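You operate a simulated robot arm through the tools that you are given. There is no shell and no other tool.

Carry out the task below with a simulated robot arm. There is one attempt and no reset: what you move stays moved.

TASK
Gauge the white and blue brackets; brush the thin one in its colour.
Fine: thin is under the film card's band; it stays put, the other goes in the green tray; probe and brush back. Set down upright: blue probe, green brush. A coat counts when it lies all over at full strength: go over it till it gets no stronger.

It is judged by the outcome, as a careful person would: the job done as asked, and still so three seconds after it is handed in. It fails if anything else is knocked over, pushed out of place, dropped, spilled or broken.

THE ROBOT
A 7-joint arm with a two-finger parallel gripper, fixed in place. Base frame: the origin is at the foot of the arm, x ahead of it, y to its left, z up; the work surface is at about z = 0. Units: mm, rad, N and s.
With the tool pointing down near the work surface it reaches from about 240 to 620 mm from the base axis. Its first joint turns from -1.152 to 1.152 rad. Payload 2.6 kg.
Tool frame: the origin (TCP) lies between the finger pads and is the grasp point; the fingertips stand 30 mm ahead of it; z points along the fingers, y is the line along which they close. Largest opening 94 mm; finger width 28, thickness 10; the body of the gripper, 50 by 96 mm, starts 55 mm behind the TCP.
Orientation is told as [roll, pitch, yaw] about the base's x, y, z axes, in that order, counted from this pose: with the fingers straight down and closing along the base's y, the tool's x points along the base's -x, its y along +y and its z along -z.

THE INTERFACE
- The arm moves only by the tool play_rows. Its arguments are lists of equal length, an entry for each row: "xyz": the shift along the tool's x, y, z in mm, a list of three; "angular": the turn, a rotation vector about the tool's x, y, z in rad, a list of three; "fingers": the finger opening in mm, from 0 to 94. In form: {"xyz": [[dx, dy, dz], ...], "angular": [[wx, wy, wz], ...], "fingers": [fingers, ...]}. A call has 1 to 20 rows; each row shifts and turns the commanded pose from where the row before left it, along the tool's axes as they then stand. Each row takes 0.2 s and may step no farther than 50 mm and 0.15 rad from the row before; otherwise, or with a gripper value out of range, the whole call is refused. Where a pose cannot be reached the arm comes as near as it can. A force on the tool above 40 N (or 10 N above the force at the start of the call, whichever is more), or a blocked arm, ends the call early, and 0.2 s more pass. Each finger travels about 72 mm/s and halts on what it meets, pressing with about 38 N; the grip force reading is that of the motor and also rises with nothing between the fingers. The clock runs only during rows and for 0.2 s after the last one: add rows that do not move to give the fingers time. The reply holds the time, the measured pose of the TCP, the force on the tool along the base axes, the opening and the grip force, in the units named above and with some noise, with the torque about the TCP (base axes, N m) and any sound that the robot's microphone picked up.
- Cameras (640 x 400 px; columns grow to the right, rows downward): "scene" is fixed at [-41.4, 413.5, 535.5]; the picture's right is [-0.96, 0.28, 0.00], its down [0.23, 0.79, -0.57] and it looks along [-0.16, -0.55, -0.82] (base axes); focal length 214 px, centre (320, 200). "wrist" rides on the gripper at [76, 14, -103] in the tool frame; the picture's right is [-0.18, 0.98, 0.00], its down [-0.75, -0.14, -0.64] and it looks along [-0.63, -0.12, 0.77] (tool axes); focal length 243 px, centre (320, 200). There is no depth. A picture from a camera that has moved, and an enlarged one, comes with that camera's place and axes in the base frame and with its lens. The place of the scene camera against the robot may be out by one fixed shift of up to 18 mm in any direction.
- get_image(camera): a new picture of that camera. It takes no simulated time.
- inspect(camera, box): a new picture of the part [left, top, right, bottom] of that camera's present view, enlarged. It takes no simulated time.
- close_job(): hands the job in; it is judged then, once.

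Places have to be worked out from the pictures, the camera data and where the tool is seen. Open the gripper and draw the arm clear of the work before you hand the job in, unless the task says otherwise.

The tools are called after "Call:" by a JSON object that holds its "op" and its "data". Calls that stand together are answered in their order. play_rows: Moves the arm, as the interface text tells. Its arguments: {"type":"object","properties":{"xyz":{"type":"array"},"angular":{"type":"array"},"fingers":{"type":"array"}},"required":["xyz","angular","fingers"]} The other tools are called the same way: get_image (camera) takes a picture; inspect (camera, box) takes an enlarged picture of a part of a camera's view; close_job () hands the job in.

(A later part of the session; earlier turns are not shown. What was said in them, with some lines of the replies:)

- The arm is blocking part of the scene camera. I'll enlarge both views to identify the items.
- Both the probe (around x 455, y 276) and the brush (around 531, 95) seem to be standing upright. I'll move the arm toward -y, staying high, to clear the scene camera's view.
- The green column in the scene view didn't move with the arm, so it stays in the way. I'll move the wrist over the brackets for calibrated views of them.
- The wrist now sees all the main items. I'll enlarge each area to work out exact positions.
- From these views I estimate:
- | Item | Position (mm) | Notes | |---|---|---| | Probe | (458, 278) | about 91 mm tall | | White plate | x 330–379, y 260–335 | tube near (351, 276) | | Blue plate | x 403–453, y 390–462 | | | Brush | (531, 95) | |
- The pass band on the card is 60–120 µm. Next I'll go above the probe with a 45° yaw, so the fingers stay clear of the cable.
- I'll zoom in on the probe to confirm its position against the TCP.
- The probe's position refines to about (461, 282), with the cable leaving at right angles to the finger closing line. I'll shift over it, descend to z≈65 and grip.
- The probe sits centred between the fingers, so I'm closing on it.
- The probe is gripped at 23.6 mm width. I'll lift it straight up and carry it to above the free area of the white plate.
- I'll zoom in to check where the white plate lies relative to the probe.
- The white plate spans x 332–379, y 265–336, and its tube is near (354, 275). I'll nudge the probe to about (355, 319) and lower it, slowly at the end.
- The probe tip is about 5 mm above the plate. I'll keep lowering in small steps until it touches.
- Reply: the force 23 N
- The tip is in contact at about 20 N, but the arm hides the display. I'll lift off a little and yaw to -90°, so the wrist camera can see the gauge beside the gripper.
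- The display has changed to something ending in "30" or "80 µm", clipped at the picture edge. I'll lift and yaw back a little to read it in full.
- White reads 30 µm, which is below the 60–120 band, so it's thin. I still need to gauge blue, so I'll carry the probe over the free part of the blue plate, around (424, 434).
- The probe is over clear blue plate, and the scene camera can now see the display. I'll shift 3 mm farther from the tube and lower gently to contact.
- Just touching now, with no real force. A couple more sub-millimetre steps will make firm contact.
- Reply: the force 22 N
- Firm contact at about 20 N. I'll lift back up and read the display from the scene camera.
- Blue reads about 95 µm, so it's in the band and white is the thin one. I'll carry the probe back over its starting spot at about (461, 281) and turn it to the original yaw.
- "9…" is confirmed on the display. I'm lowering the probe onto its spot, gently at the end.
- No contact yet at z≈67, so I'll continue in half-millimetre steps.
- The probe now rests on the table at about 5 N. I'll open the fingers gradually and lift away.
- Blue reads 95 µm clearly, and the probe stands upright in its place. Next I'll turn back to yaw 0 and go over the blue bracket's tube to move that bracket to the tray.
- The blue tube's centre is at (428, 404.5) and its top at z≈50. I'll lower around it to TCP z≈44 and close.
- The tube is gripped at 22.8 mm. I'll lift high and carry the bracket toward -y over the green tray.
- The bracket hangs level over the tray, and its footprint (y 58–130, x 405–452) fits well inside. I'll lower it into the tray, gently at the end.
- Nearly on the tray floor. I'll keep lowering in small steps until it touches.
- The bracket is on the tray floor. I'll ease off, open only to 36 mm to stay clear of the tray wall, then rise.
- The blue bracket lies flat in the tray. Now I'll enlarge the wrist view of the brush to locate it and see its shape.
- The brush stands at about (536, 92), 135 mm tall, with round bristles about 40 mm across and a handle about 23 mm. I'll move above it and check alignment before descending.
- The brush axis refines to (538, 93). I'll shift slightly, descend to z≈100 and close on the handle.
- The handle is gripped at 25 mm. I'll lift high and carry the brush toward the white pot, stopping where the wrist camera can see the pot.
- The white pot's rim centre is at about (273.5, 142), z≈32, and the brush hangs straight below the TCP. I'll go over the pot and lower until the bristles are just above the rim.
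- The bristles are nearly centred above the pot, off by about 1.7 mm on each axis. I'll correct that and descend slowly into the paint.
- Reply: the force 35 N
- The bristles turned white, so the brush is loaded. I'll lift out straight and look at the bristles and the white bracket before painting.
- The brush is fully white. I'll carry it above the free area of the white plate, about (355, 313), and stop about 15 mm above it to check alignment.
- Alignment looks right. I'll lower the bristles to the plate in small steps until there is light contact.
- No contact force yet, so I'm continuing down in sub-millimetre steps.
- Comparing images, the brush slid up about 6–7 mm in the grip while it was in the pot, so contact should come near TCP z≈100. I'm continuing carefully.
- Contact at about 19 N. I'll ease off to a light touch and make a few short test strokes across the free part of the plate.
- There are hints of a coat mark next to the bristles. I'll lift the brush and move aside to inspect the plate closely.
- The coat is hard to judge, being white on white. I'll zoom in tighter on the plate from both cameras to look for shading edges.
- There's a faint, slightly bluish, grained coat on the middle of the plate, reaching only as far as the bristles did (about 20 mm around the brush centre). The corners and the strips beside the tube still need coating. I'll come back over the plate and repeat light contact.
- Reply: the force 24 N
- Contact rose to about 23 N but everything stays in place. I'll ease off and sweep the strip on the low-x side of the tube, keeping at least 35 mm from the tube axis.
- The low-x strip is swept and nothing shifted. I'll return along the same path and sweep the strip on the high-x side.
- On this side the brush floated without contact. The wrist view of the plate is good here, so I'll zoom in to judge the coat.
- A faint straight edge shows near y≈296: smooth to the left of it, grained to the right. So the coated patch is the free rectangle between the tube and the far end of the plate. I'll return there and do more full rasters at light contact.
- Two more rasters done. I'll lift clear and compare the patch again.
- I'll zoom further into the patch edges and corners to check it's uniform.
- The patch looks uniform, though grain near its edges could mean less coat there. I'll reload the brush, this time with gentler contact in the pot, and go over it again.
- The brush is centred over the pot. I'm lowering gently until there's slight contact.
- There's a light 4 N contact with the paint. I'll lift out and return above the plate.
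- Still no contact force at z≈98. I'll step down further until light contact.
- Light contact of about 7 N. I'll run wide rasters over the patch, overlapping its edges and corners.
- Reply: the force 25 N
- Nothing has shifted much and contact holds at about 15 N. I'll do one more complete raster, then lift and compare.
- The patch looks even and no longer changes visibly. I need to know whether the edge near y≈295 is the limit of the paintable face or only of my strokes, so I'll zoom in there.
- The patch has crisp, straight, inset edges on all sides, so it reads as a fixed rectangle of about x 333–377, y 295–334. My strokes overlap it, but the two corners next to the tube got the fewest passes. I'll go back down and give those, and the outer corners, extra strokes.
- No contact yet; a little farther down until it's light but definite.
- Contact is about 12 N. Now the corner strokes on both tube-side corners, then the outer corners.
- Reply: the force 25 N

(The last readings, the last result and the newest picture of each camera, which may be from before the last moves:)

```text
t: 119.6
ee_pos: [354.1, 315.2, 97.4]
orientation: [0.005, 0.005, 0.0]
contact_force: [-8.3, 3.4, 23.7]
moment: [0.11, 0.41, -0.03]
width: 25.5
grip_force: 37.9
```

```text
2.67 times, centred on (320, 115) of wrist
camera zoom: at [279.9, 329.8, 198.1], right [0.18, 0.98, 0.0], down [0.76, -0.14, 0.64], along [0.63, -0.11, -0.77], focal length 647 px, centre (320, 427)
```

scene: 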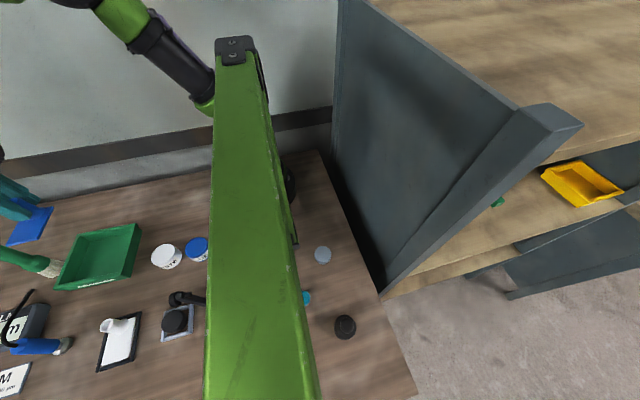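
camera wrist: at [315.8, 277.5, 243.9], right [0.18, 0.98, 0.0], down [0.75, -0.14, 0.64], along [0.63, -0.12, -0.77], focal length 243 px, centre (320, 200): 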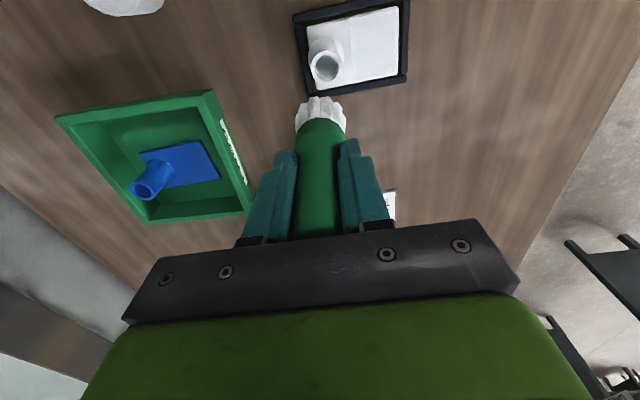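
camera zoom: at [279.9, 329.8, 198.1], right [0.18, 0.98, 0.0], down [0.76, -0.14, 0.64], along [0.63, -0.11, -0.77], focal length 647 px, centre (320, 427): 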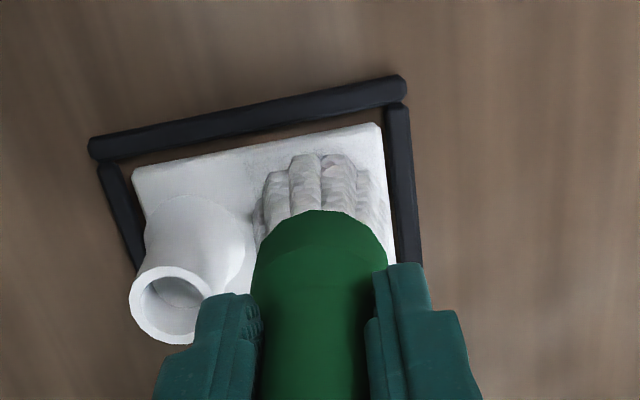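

The plate stays in its frame. I'll do one more corner pass and one full raster for good measure, eased slightly.

Call:
{"op": "play_rows", "data": {"xyz": [[0, 0, -0.3], [12, -6, 0], [8, -5, 0], [4, -3, 0], [-4, 3, 0], [-8, 5, 0], [-12, 1, 0], [-12, -1, 0], [-8, -5, 0], [-4, -3, 0], [4, 3, 0], [8, 5, 0], [0, 9, 0], [-3, 9, 0], [9, 0, 0], [9, 0, 0], [10, 0, 0], [0, -9, 0], [-13, -4, 0]], "angular": [[0, 0, 0], [0, 0, 0], [0, 0, 0], [0, 0, 0], [0, 0, 0], [0, 0, 0], [0, 0, 0], [0, 0, 0], [0, 0, 0], [0, 0, 0], [0, 0, 0], [0, 0, 0], [0, 0, 0], [0, 0, 0], [0, 0, 0], [0, 0, 0], [0, 0, 0], [0, 0, 0], [0, 0, 0]], "fingers": [15, 15, 15, 15, 15, 15, 15, 15, 15, 15, 15, 15, 15, 15, 15, 15, 15, 15, 15]}}

Call:
{"op": "play_rows", "data": {"xyz": [[13, 6, 0], [0, 6, 0], [-9, 0, 0], [-9, 0, 0], [-9, 0, 0], [0, -6, 0], [9, 0, 0], [9, 0, 0], [9, 0, 0], [0, -6, 0], [-9, 0, 0], [-9, 0, 0], [-9, 0, 0], [0, -5, 0], [9, 0, 0], [9, 0, 0], [9, 0, 0], [-7, 3, 0], [-6, 2, 0]], "angular": [[0, 0, 0], [0, 0, 0], [0, 0, 0], [0, 0, 0], [0, 0, 0], [0, 0, 0], [0, 0, 0], [0, 0, 0], [0, 0, 0], [0, 0, 0], [0, 0, 0], [0, 0, 0], [0, 0, 0], [0, 0, 0], [0, 0, 0], [0, 0, 0], [0, 0, 0], [0, 0, 0], [0, 0, 0]], "fingers": [15, 15, 15, 15, 15, 15, 15, 15, 15, 15, 15, 15, 15, 15, 15, 15, 15, 15, 15]}}

Call:
{"op": "play_rows", "data": {"xyz": [[0, 0, -5], [0, 0, -40], [-20, -25, 0], [-15, -25, 0], [0, 0, 0]], "angular": [[0, 0, 0], [0, 0, 0], [0, 0, 0], [0, 0, 0], [0, 0, 0]], "fingers": [15, 15, 15, 15, 15]}}

Call:
{"op": "inspect", "data": {"camera": "wrist", "box": [310, 0, 440, 100]}}

Call:
{"op": "inspect", "data": {"camera": "wrist", "box": [318, 12, 382, 52]}}

Call:
{"op": "inspect", "data": {"camera": "wrist", "box": [335, 50, 399, 90]}}

Call:
{"op": "inspect", "data": {"camera": "scene", "box": [95, 305, 145, 375]}}

```text
t: 123.6
ee_pos: [355.4, 312.9, 96.6]
orientation: [0.004, 0.002, 0.001]
contact_force: [-5.3, 1.8, 14.9]
moment: [-0.01, 0.27, -0.04]
width: 25.2
grip_force: 38.1
```

```text
t: 127.6
ee_pos: [355.0, 315.4, 96.2]
orientation: [0.003, 0.003, 0.002]
contact_force: [-3.1, 0.7, 9.7]
moment: [0.01, 0.2, -0.02]
width: 25.4
grip_force: 38.5
```

```text
t: 128.8
ee_pos: [390.8, 263.5, 140.2]
orientation: [0.002, 0.002, 0.001]
contact_force: [-0.7, 0.0, 0.3]
moment: [0.01, -0.03, 0.01]
width: 25.4
grip_force: 38.0
```

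```text
4.00 times, centred on (375, 50) of wrist
camera zoom: at [316.4, 276.5, 241.8], right [0.18, 0.98, 0.0], down [0.75, -0.14, 0.64], along [0.63, -0.12, -0.77], focal length 970 px, centre (100, 800)
```

zoom: 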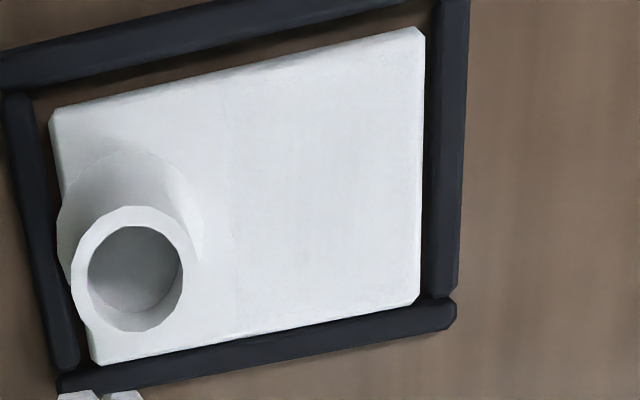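

```text
10.00 times, centred on (350, 32) of wrist
camera zoom: at [316.4, 276.5, 241.8], right [0.18, 0.98, 0.0], down [0.75, -0.14, 0.64], along [0.63, -0.12, -0.77], focal length 2426 px, centre (20, 1880)
```

zoom: 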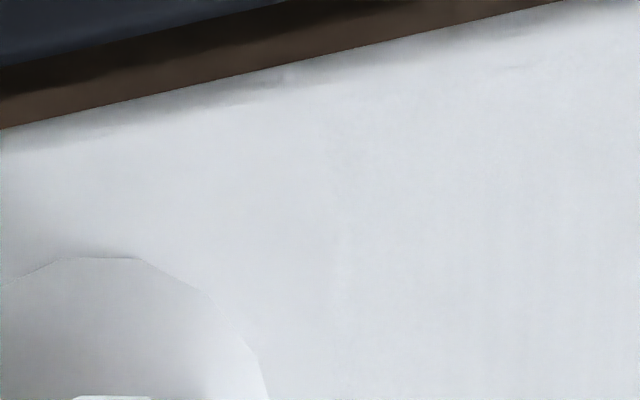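

```text
10.00 times, centred on (367, 70) of wrist
camera zoom: at [316.4, 276.5, 241.8], right [0.18, 0.98, 0.0], down [0.75, -0.14, 0.64], along [0.63, -0.12, -0.77], focal length 2426 px, centre (-150, 1500)
```

zoom: 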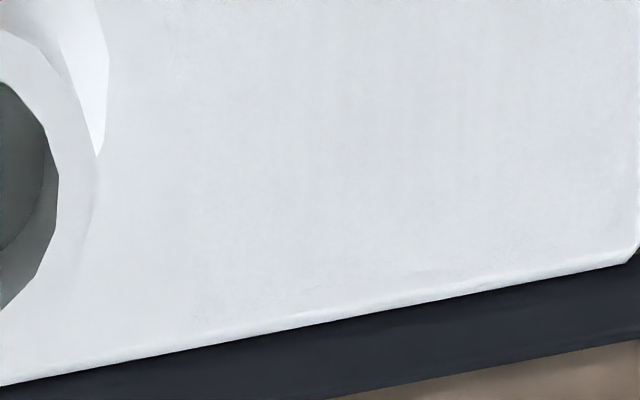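

```text
5.71 times, centred on (120, 340) of scene
camera zoom: at [-41.4, 413.5, 535.5], right [-0.96, 0.28, 0.0], down [0.23, 0.79, -0.57], along [-0.16, -0.55, -0.82], focal length 1226 px, centre (1463, -600)
```

zoom: 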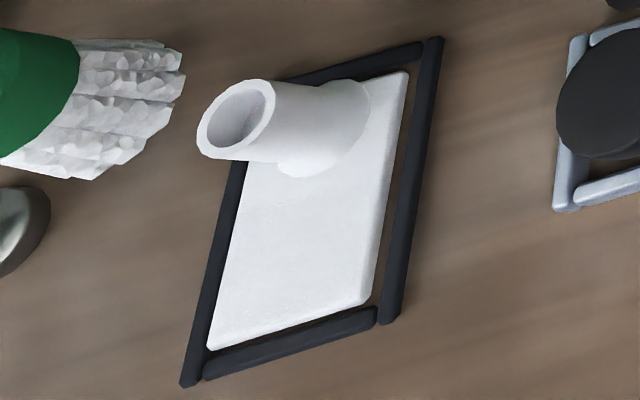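

The patch is uniform, its edge hasn't moved and it looks no stronger than before, so the coat is complete. I'll carry the brush high back to its home at about (538, 92).

Call:
{"op": "play_rows", "data": {"xyz": [[0, 0, -45], [0, 0, -45], [-29.6, -34.4, 0], [-29.6, -34.4, 0], [-29.6, -34.4, 0], [-29.6, -34.4, 0], [-29.6, -34.4, 0], [0, 0, 0]], "angular": [[0, 0, 0], [0, 0, 0], [0, 0, 0], [0, 0, 0], [0, 0, 0], [0, 0, 0], [0, 0, 0], [0, 0, 0]], "fingers": [15, 15, 15, 15, 15, 15, 15, 15]}}

Call:
{"op": "get_image", "data": {"camera": "wrist"}}

Call:
{"op": "inspect", "data": {"camera": "scene", "box": [0, 200, 210, 380]}}

```text
t: 130.6
ee_pos: [539.8, 91.4, 230.8]
orientation: [0.003, 0.001, -0.001]
contact_force: [0.0, 0.4, -1.3]
moment: [-0.02, 0.0, 0.02]
width: 25.5
grip_force: 38.5
```

```text
taken
camera wrist: at [463.8, 105.5, 332.1], right [0.18, 0.98, 0.0], down [0.75, -0.14, 0.64], along [0.63, -0.12, -0.77], focal length 243 px, centre (320, 200)
```

wrist: 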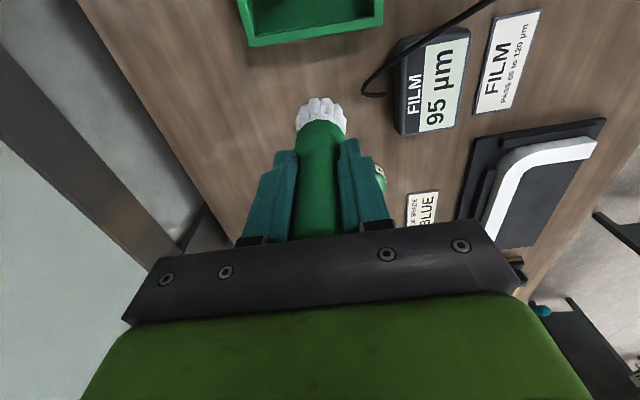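

```text
2.22 times, centred on (105, 290) of scene
camera zoom: at [-41.3, 413.5, 535.5], right [-0.96, 0.28, 0.0], down [0.23, 0.79, -0.57], along [-0.16, -0.55, -0.82], focal length 477 px, centre (798, 0)
```

zoom: 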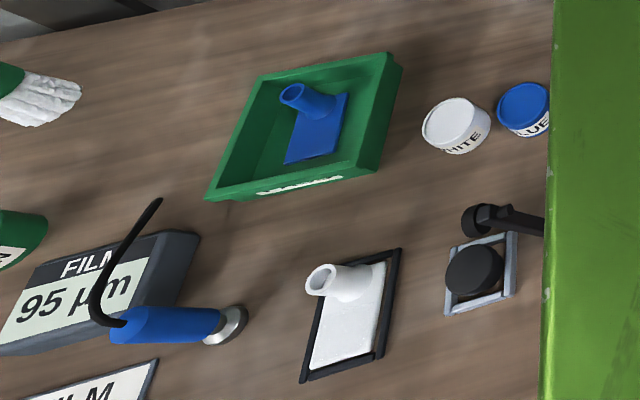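

Everything else is in order. I'm lowering the brush over its home spot, slowing near the table.

Call:
{"op": "play_rows", "data": {"xyz": [[0, 0, 40], [0, 0, 40], [0, 0, 35], [0, 0, 17], [0, 0, 3], [0, 0, 1.5], [0, 0, 1], [0, 0, 0]], "angular": [[0, 0, 0], [0, 0, 0], [0, 0, 0], [0, 0, 0], [0, 0, 0], [0, 0, 0], [0, 0, 0], [0, 0, 0]], "fingers": [15, 15, 15, 15, 15, 15, 15, 15]}}

Call:
{"op": "inspect", "data": {"camera": "scene", "box": [0, 210, 120, 310]}}

```text
t: 132.4
ee_pos: [539.6, 91.6, 93.6]
orientation: [0.002, 0.001, 0.0]
contact_force: [0.3, -0.1, -1.5]
moment: [0.01, 0.02, -0.01]
width: 25.1
grip_force: 38.2
```

```text
4.00 times, centred on (60, 260) of scene
camera zoom: at [-41.4, 413.5, 535.5], right [-0.96, 0.28, 0.0], down [0.23, 0.79, -0.57], along [-0.16, -0.55, -0.82], focal length 858 px, centre (1360, -40)
```

zoom: 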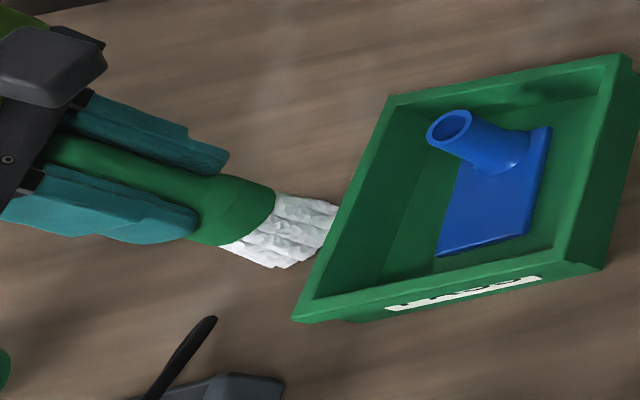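

A few millimetres left. I'll step down until the bristles carry load.

Call:
{"op": "play_rows", "data": {"xyz": [[0, 0, 0.8], [0, 0, 0.8], [0, 0, 0.7], [0, 0, 0.6], [0, 0, 0]], "angular": [[0, 0, 0], [0, 0, 0], [0, 0, 0], [0, 0, 0], [0, 0, 0]], "fingers": [15, 15, 15, 15, 15]}}

```text
t: 133.6
ee_pos: [539.3, 91.7, 91.8]
orientation: [0.002, -0.001, 0.0]
contact_force: [-0.5, 0.1, -0.4]
moment: [-0.01, 0.0, 0.03]
width: 25.3
grip_force: 37.9
```

No contact yet at z≈91.5, so I'm continuing in half-millimetre steps.

Call:
{"op": "play_rows", "data": {"xyz": [[0, 0, 0.6], [0, 0, 0.6], [0, 0, 0.5], [0, 0, 0]], "angular": [[0, 0, 0], [0, 0, 0], [0, 0, 0], [0, 0, 0]], "fingers": [15, 15, 15, 15]}}

```text
t: 134.6
ee_pos: [539.1, 92.4, 90.3]
orientation: [0.001, -0.002, 0.0]
contact_force: [-4.7, -0.7, 14.3]
moment: [-0.08, 0.14, -0.01]
width: 25.3
grip_force: 38.2
```

Contact is 14 N, so the brush is on the table. I'll ease off about 0.6 mm, check, and release slowly.

Call:
{"op": "play_rows", "data": {"xyz": [[0, 0, -0.4], [0, 0, -0.2], [0, 0, 0], [0, 0, 0]], "angular": [[0, 0, 0], [0, 0, 0], [0, 0, 0], [0, 0, 0]], "fingers": [15, 15, 15, 15]}}

```text
t: 135.6
ee_pos: [538.4, 92.4, 89.6]
orientation: [0.003, -0.003, 0.003]
contact_force: [3.4, 0.7, 9.7]
moment: [-0.02, -0.46, 0.01]
width: 25.5
grip_force: 37.8
```

Load is about 10 N with the brush upright. I'll open the fingers gradually, then rise straight up.

Call:
{"op": "play_rows", "data": {"xyz": [[0, 0, -0.2], [0, 0, 0], [0, 0, 0], [0, 0, 0], [0, 0, 0], [0, 0, 0], [0, 0, 0]], "angular": [[0, 0, 0], [0, 0, 0], [0, 0, 0], [0, 0, 0], [0, 0, 0], [0, 0, 0], [0, 0, 0]], "fingers": [24, 27, 32, 45, 60, 70, 70]}}

Call:
{"op": "get_image", "data": {"camera": "wrist"}}

Call:
{"op": "inspect", "data": {"camera": "scene", "box": [0, 210, 120, 310]}}

```text
t: 137.2
ee_pos: [539.3, 91.6, 89.9]
orientation: [0.002, -0.001, 0.0]
contact_force: [0.7, -0.1, 0.3]
moment: [-0.01, 0.03, 0.0]
width: 69.8
grip_force: 0.1
```

```text
taken
camera wrist: at [463.7, 105.1, 191.2], right [0.18, 0.98, 0.0], down [0.75, -0.14, 0.64], along [0.63, -0.12, -0.77], focal length 243 px, centre (320, 200)
```

wrist: 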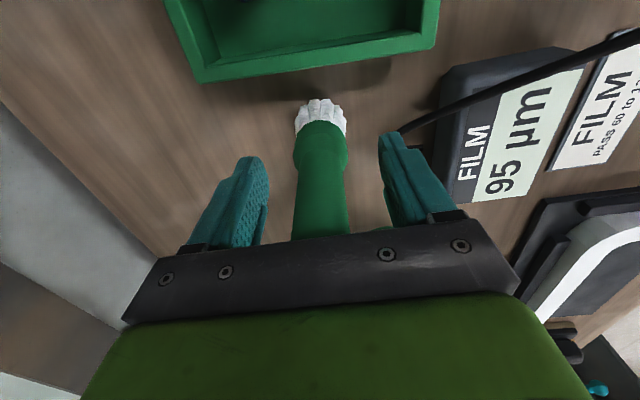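

```text
4.00 times, centred on (60, 260) of scene
camera zoom: at [-41.4, 413.5, 535.5], right [-0.96, 0.28, 0.0], down [0.23, 0.79, -0.57], along [-0.16, -0.55, -0.82], focal length 858 px, centre (1360, -40)
```

zoom: 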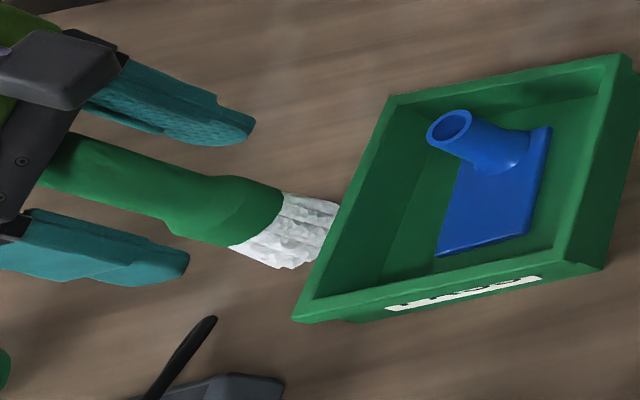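

The brush stands free and upright. I'll rise straight up, then retreat toward the base to clear the work.

Call:
{"op": "play_rows", "data": {"xyz": [[0, 0, -20], [0, 0, -40], [0, 0, -45], [0, 0, -45], [0, 0, -45], [40, -5, -30], [40, -5, -20], [40, -5, 0], [40, -5, 0], [40, -5, 0], [0, 0, 0]], "angular": [[0, 0, 0], [0, 0, 0], [0, 0, 0], [0, 0, 0], [0, 0, 0], [0, 0, 0], [0, 0, 0], [0, 0, 0], [0, 0, 0], [0, 0, 0], [0, 0, 0]], "fingers": [70, 70, 70, 70, 70, 80, 90, 90, 90, 90, 90]}}

Call:
{"op": "get_image", "data": {"camera": "wrist"}}

Call:
{"op": "inspect", "data": {"camera": "scene", "box": [0, 200, 210, 400]}}

Call:
{"op": "get_image", "data": {"camera": "scene"}}

```text
refused: row 6 steps farther than a row can; nothing moved
```

```text
taken
camera wrist: at [463.7, 105.1, 191.2], right [0.18, 0.98, 0.0], down [0.75, -0.14, 0.64], along [0.63, -0.12, -0.77], focal length 243 px, centre (320, 200)
```

wrist: 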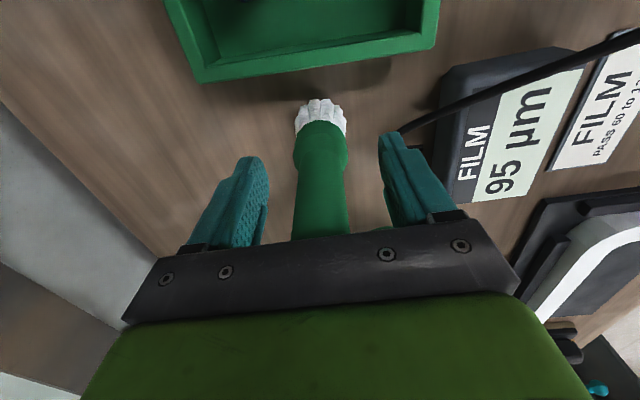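

```text
2.00 times, centred on (105, 300) of scene
camera zoom: at [-41.4, 413.5, 535.5], right [-0.96, 0.28, 0.0], down [0.23, 0.79, -0.57], along [-0.16, -0.55, -0.82], focal length 429 px, centre (750, 0)
```

zoom: 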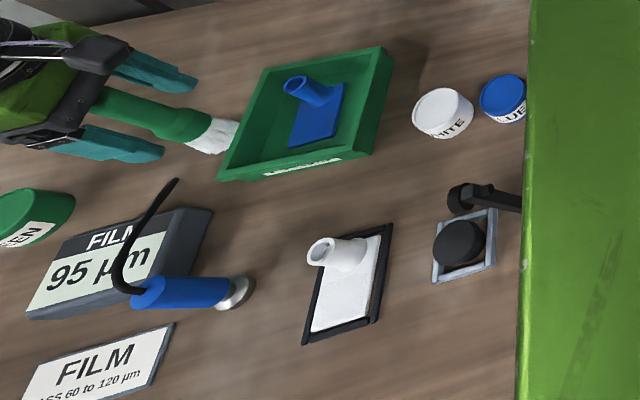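

```text
taken
```

scene: 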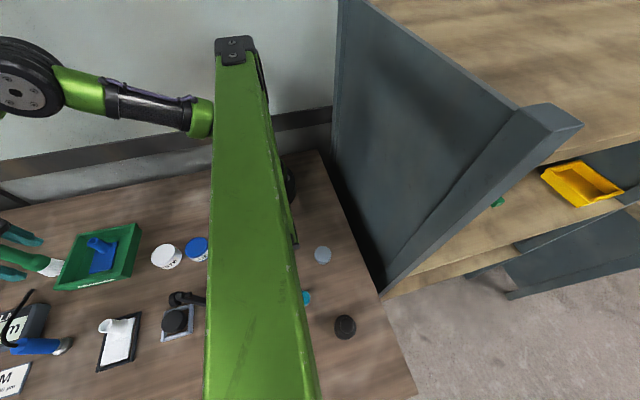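

The call was refused because one step was just over the limit. I'll redo the retreat with shorter steps.

Call:
{"op": "play_rows", "data": {"xyz": [[0, 0, -20], [0, 0, -40], [0, 0, -45], [0, 0, -45], [0, 0, -45], [0, 0, -40], [40, -5, 0], [40, -5, 0], [40, -5, 0], [40, -5, 0], [40, -5, 0], [0, 0, 0]], "angular": [[0, 0, 0], [0, 0, 0], [0, 0, 0], [0, 0, 0], [0, 0, 0], [0, 0, 0], [0, 0, 0], [0, 0, 0], [0, 0, 0], [0, 0, 0], [0, 0, 0], [0, 0, 0]], "fingers": [70, 70, 70, 70, 70, 80, 90, 90, 90, 90, 90, 90]}}

Call:
{"op": "get_image", "data": {"camera": "wrist"}}

Call:
{"op": "inspect", "data": {"camera": "scene", "box": [0, 200, 210, 400]}}

```text
t: 139.8
ee_pos: [412.3, 78.4, 324.4]
orientation: [0.002, 0.002, 0.0]
contact_force: [-0.5, -0.1, 0.1]
moment: [0.02, 0.0, -0.02]
width: 90.2
grip_force: 0.1
out of reach, approached as far as the arm can: row 6, 7, 8
```

```text
taken
camera wrist: at [338.1, 92.3, 425.4], right [0.18, 0.98, 0.0], down [0.75, -0.14, 0.64], along [0.63, -0.12, -0.77], focal length 243 px, centre (320, 200)
```

wrist: 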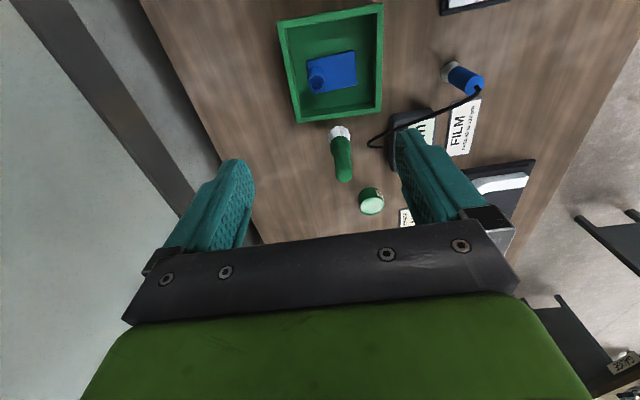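

```text
2.00 times, centred on (105, 300) of scene
camera zoom: at [-41.4, 413.5, 535.5], right [-0.96, 0.28, 0.0], down [0.23, 0.79, -0.57], along [-0.16, -0.55, -0.82], focal length 429 px, centre (750, 0)
```

zoom: 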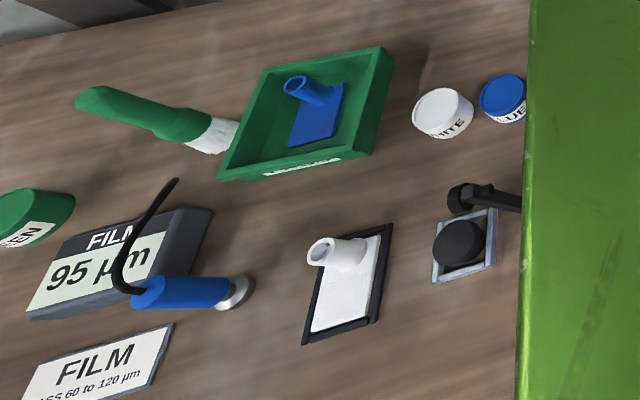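

The brush, probe, tray and both brackets all stand as they should. I'll take one last overhead look at the white plate from high up before handing in.

Call:
{"op": "play_rows", "data": {"xyz": [[2, 42, 0], [2, 42, 0], [2, 42, 0], [2, 42, 0], [2, 42, 0], [0, 0, 0], [0, 0, 0]], "angular": [[0, 0, 0], [0, 0, 0], [0, 0, 0], [0, 0, 0], [0, 0, 0], [0, 0, 0], [0, 0, 0]], "fingers": [90, 90, 90, 90, 90, 90, 90]}}

Call:
{"op": "get_image", "data": {"camera": "wrist"}}

Call:
{"op": "inspect", "data": {"camera": "wrist", "box": [280, 0, 380, 70]}}

```text
t: 141.4
ee_pos: [400.5, 288.7, 323.6]
orientation: [0.002, 0.0, 0.0]
contact_force: [0.3, -0.9, -0.1]
moment: [0.0, 0.02, 0.02]
width: 89.9
grip_force: 0.0
```

```text
taken
camera wrist: at [326.1, 301.3, 424.9], right [0.18, 0.98, 0.0], down [0.75, -0.14, 0.64], along [0.63, -0.12, -0.77], focal length 243 px, centre (320, 200)
```

wrist: 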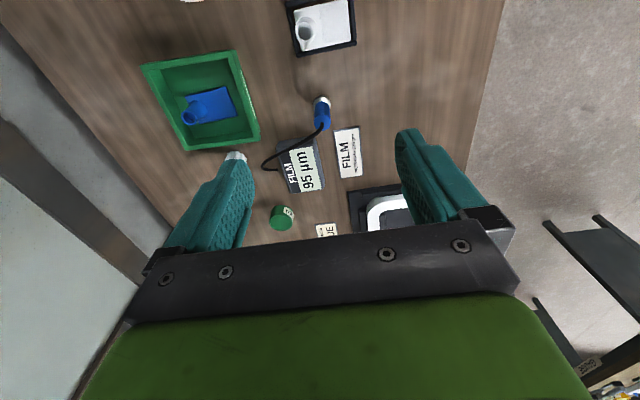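

```text
5.71 times, centred on (330, 35) of wrist
camera zoom: at [326.1, 301.3, 424.9], right [0.18, 0.98, 0.0], down [0.75, -0.14, 0.64], along [0.63, -0.12, -0.77], focal length 1386 px, centre (263, 1143)
```

zoom: 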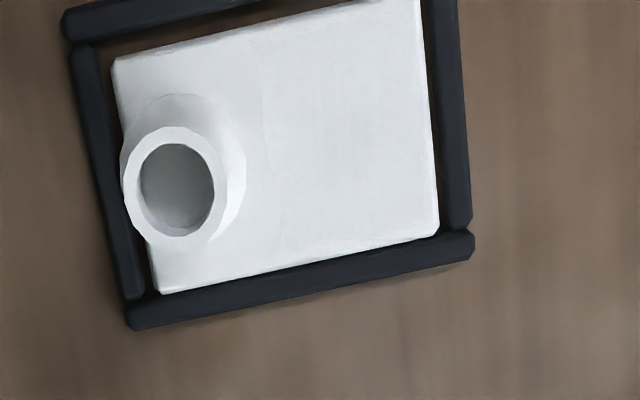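

The coat shows as one even rectangle across the white plate's free face. The white bracket is in its frame, the blue one is in the tray, the probe and brush stand upright, and the gripper is open and clear. I'm handing the job in.

Call:
{"op": "close_job", "data": {}}

```text
The job is handed in.
```

I've handed the job in. The white bracket turned out to be the thin one; I brushed it white, and the blue one is in the green tray.

| Bracket | Reading | Against the card (60–120 µm) | What I did |
|---|---|---|---|
| White | 30 µm | Under the band, so thin | Brushed white; left in its frame |
| Blue | 95 µm | Within the band | Set down flat in the green tray |

- **Coat:** I made repeated passes with one reload, until the last passes showed no change. White on white is hard to read in the pictures. The coat covers a rectangle with straight edges between the tube and the far end of the plate, and it looks even.
- **Area around the tube:** I saw no coat there. I took the straight edge near the tube to be where the paintable area ends. I swept the strip on one side of the tube in contact; on the other side the brush wasn't touching.
- **Probe and brush:** Both are back in their places, standing upright.
- **Movement:** The white plate may have shifted about 1 mm inside its frame while I brushed. I saw nothing else knocked or out of place.
- **Job shade card:** A card on the bench reads "JOB SHADE … BLUE". I followed your wording, "in its colour", and used white.
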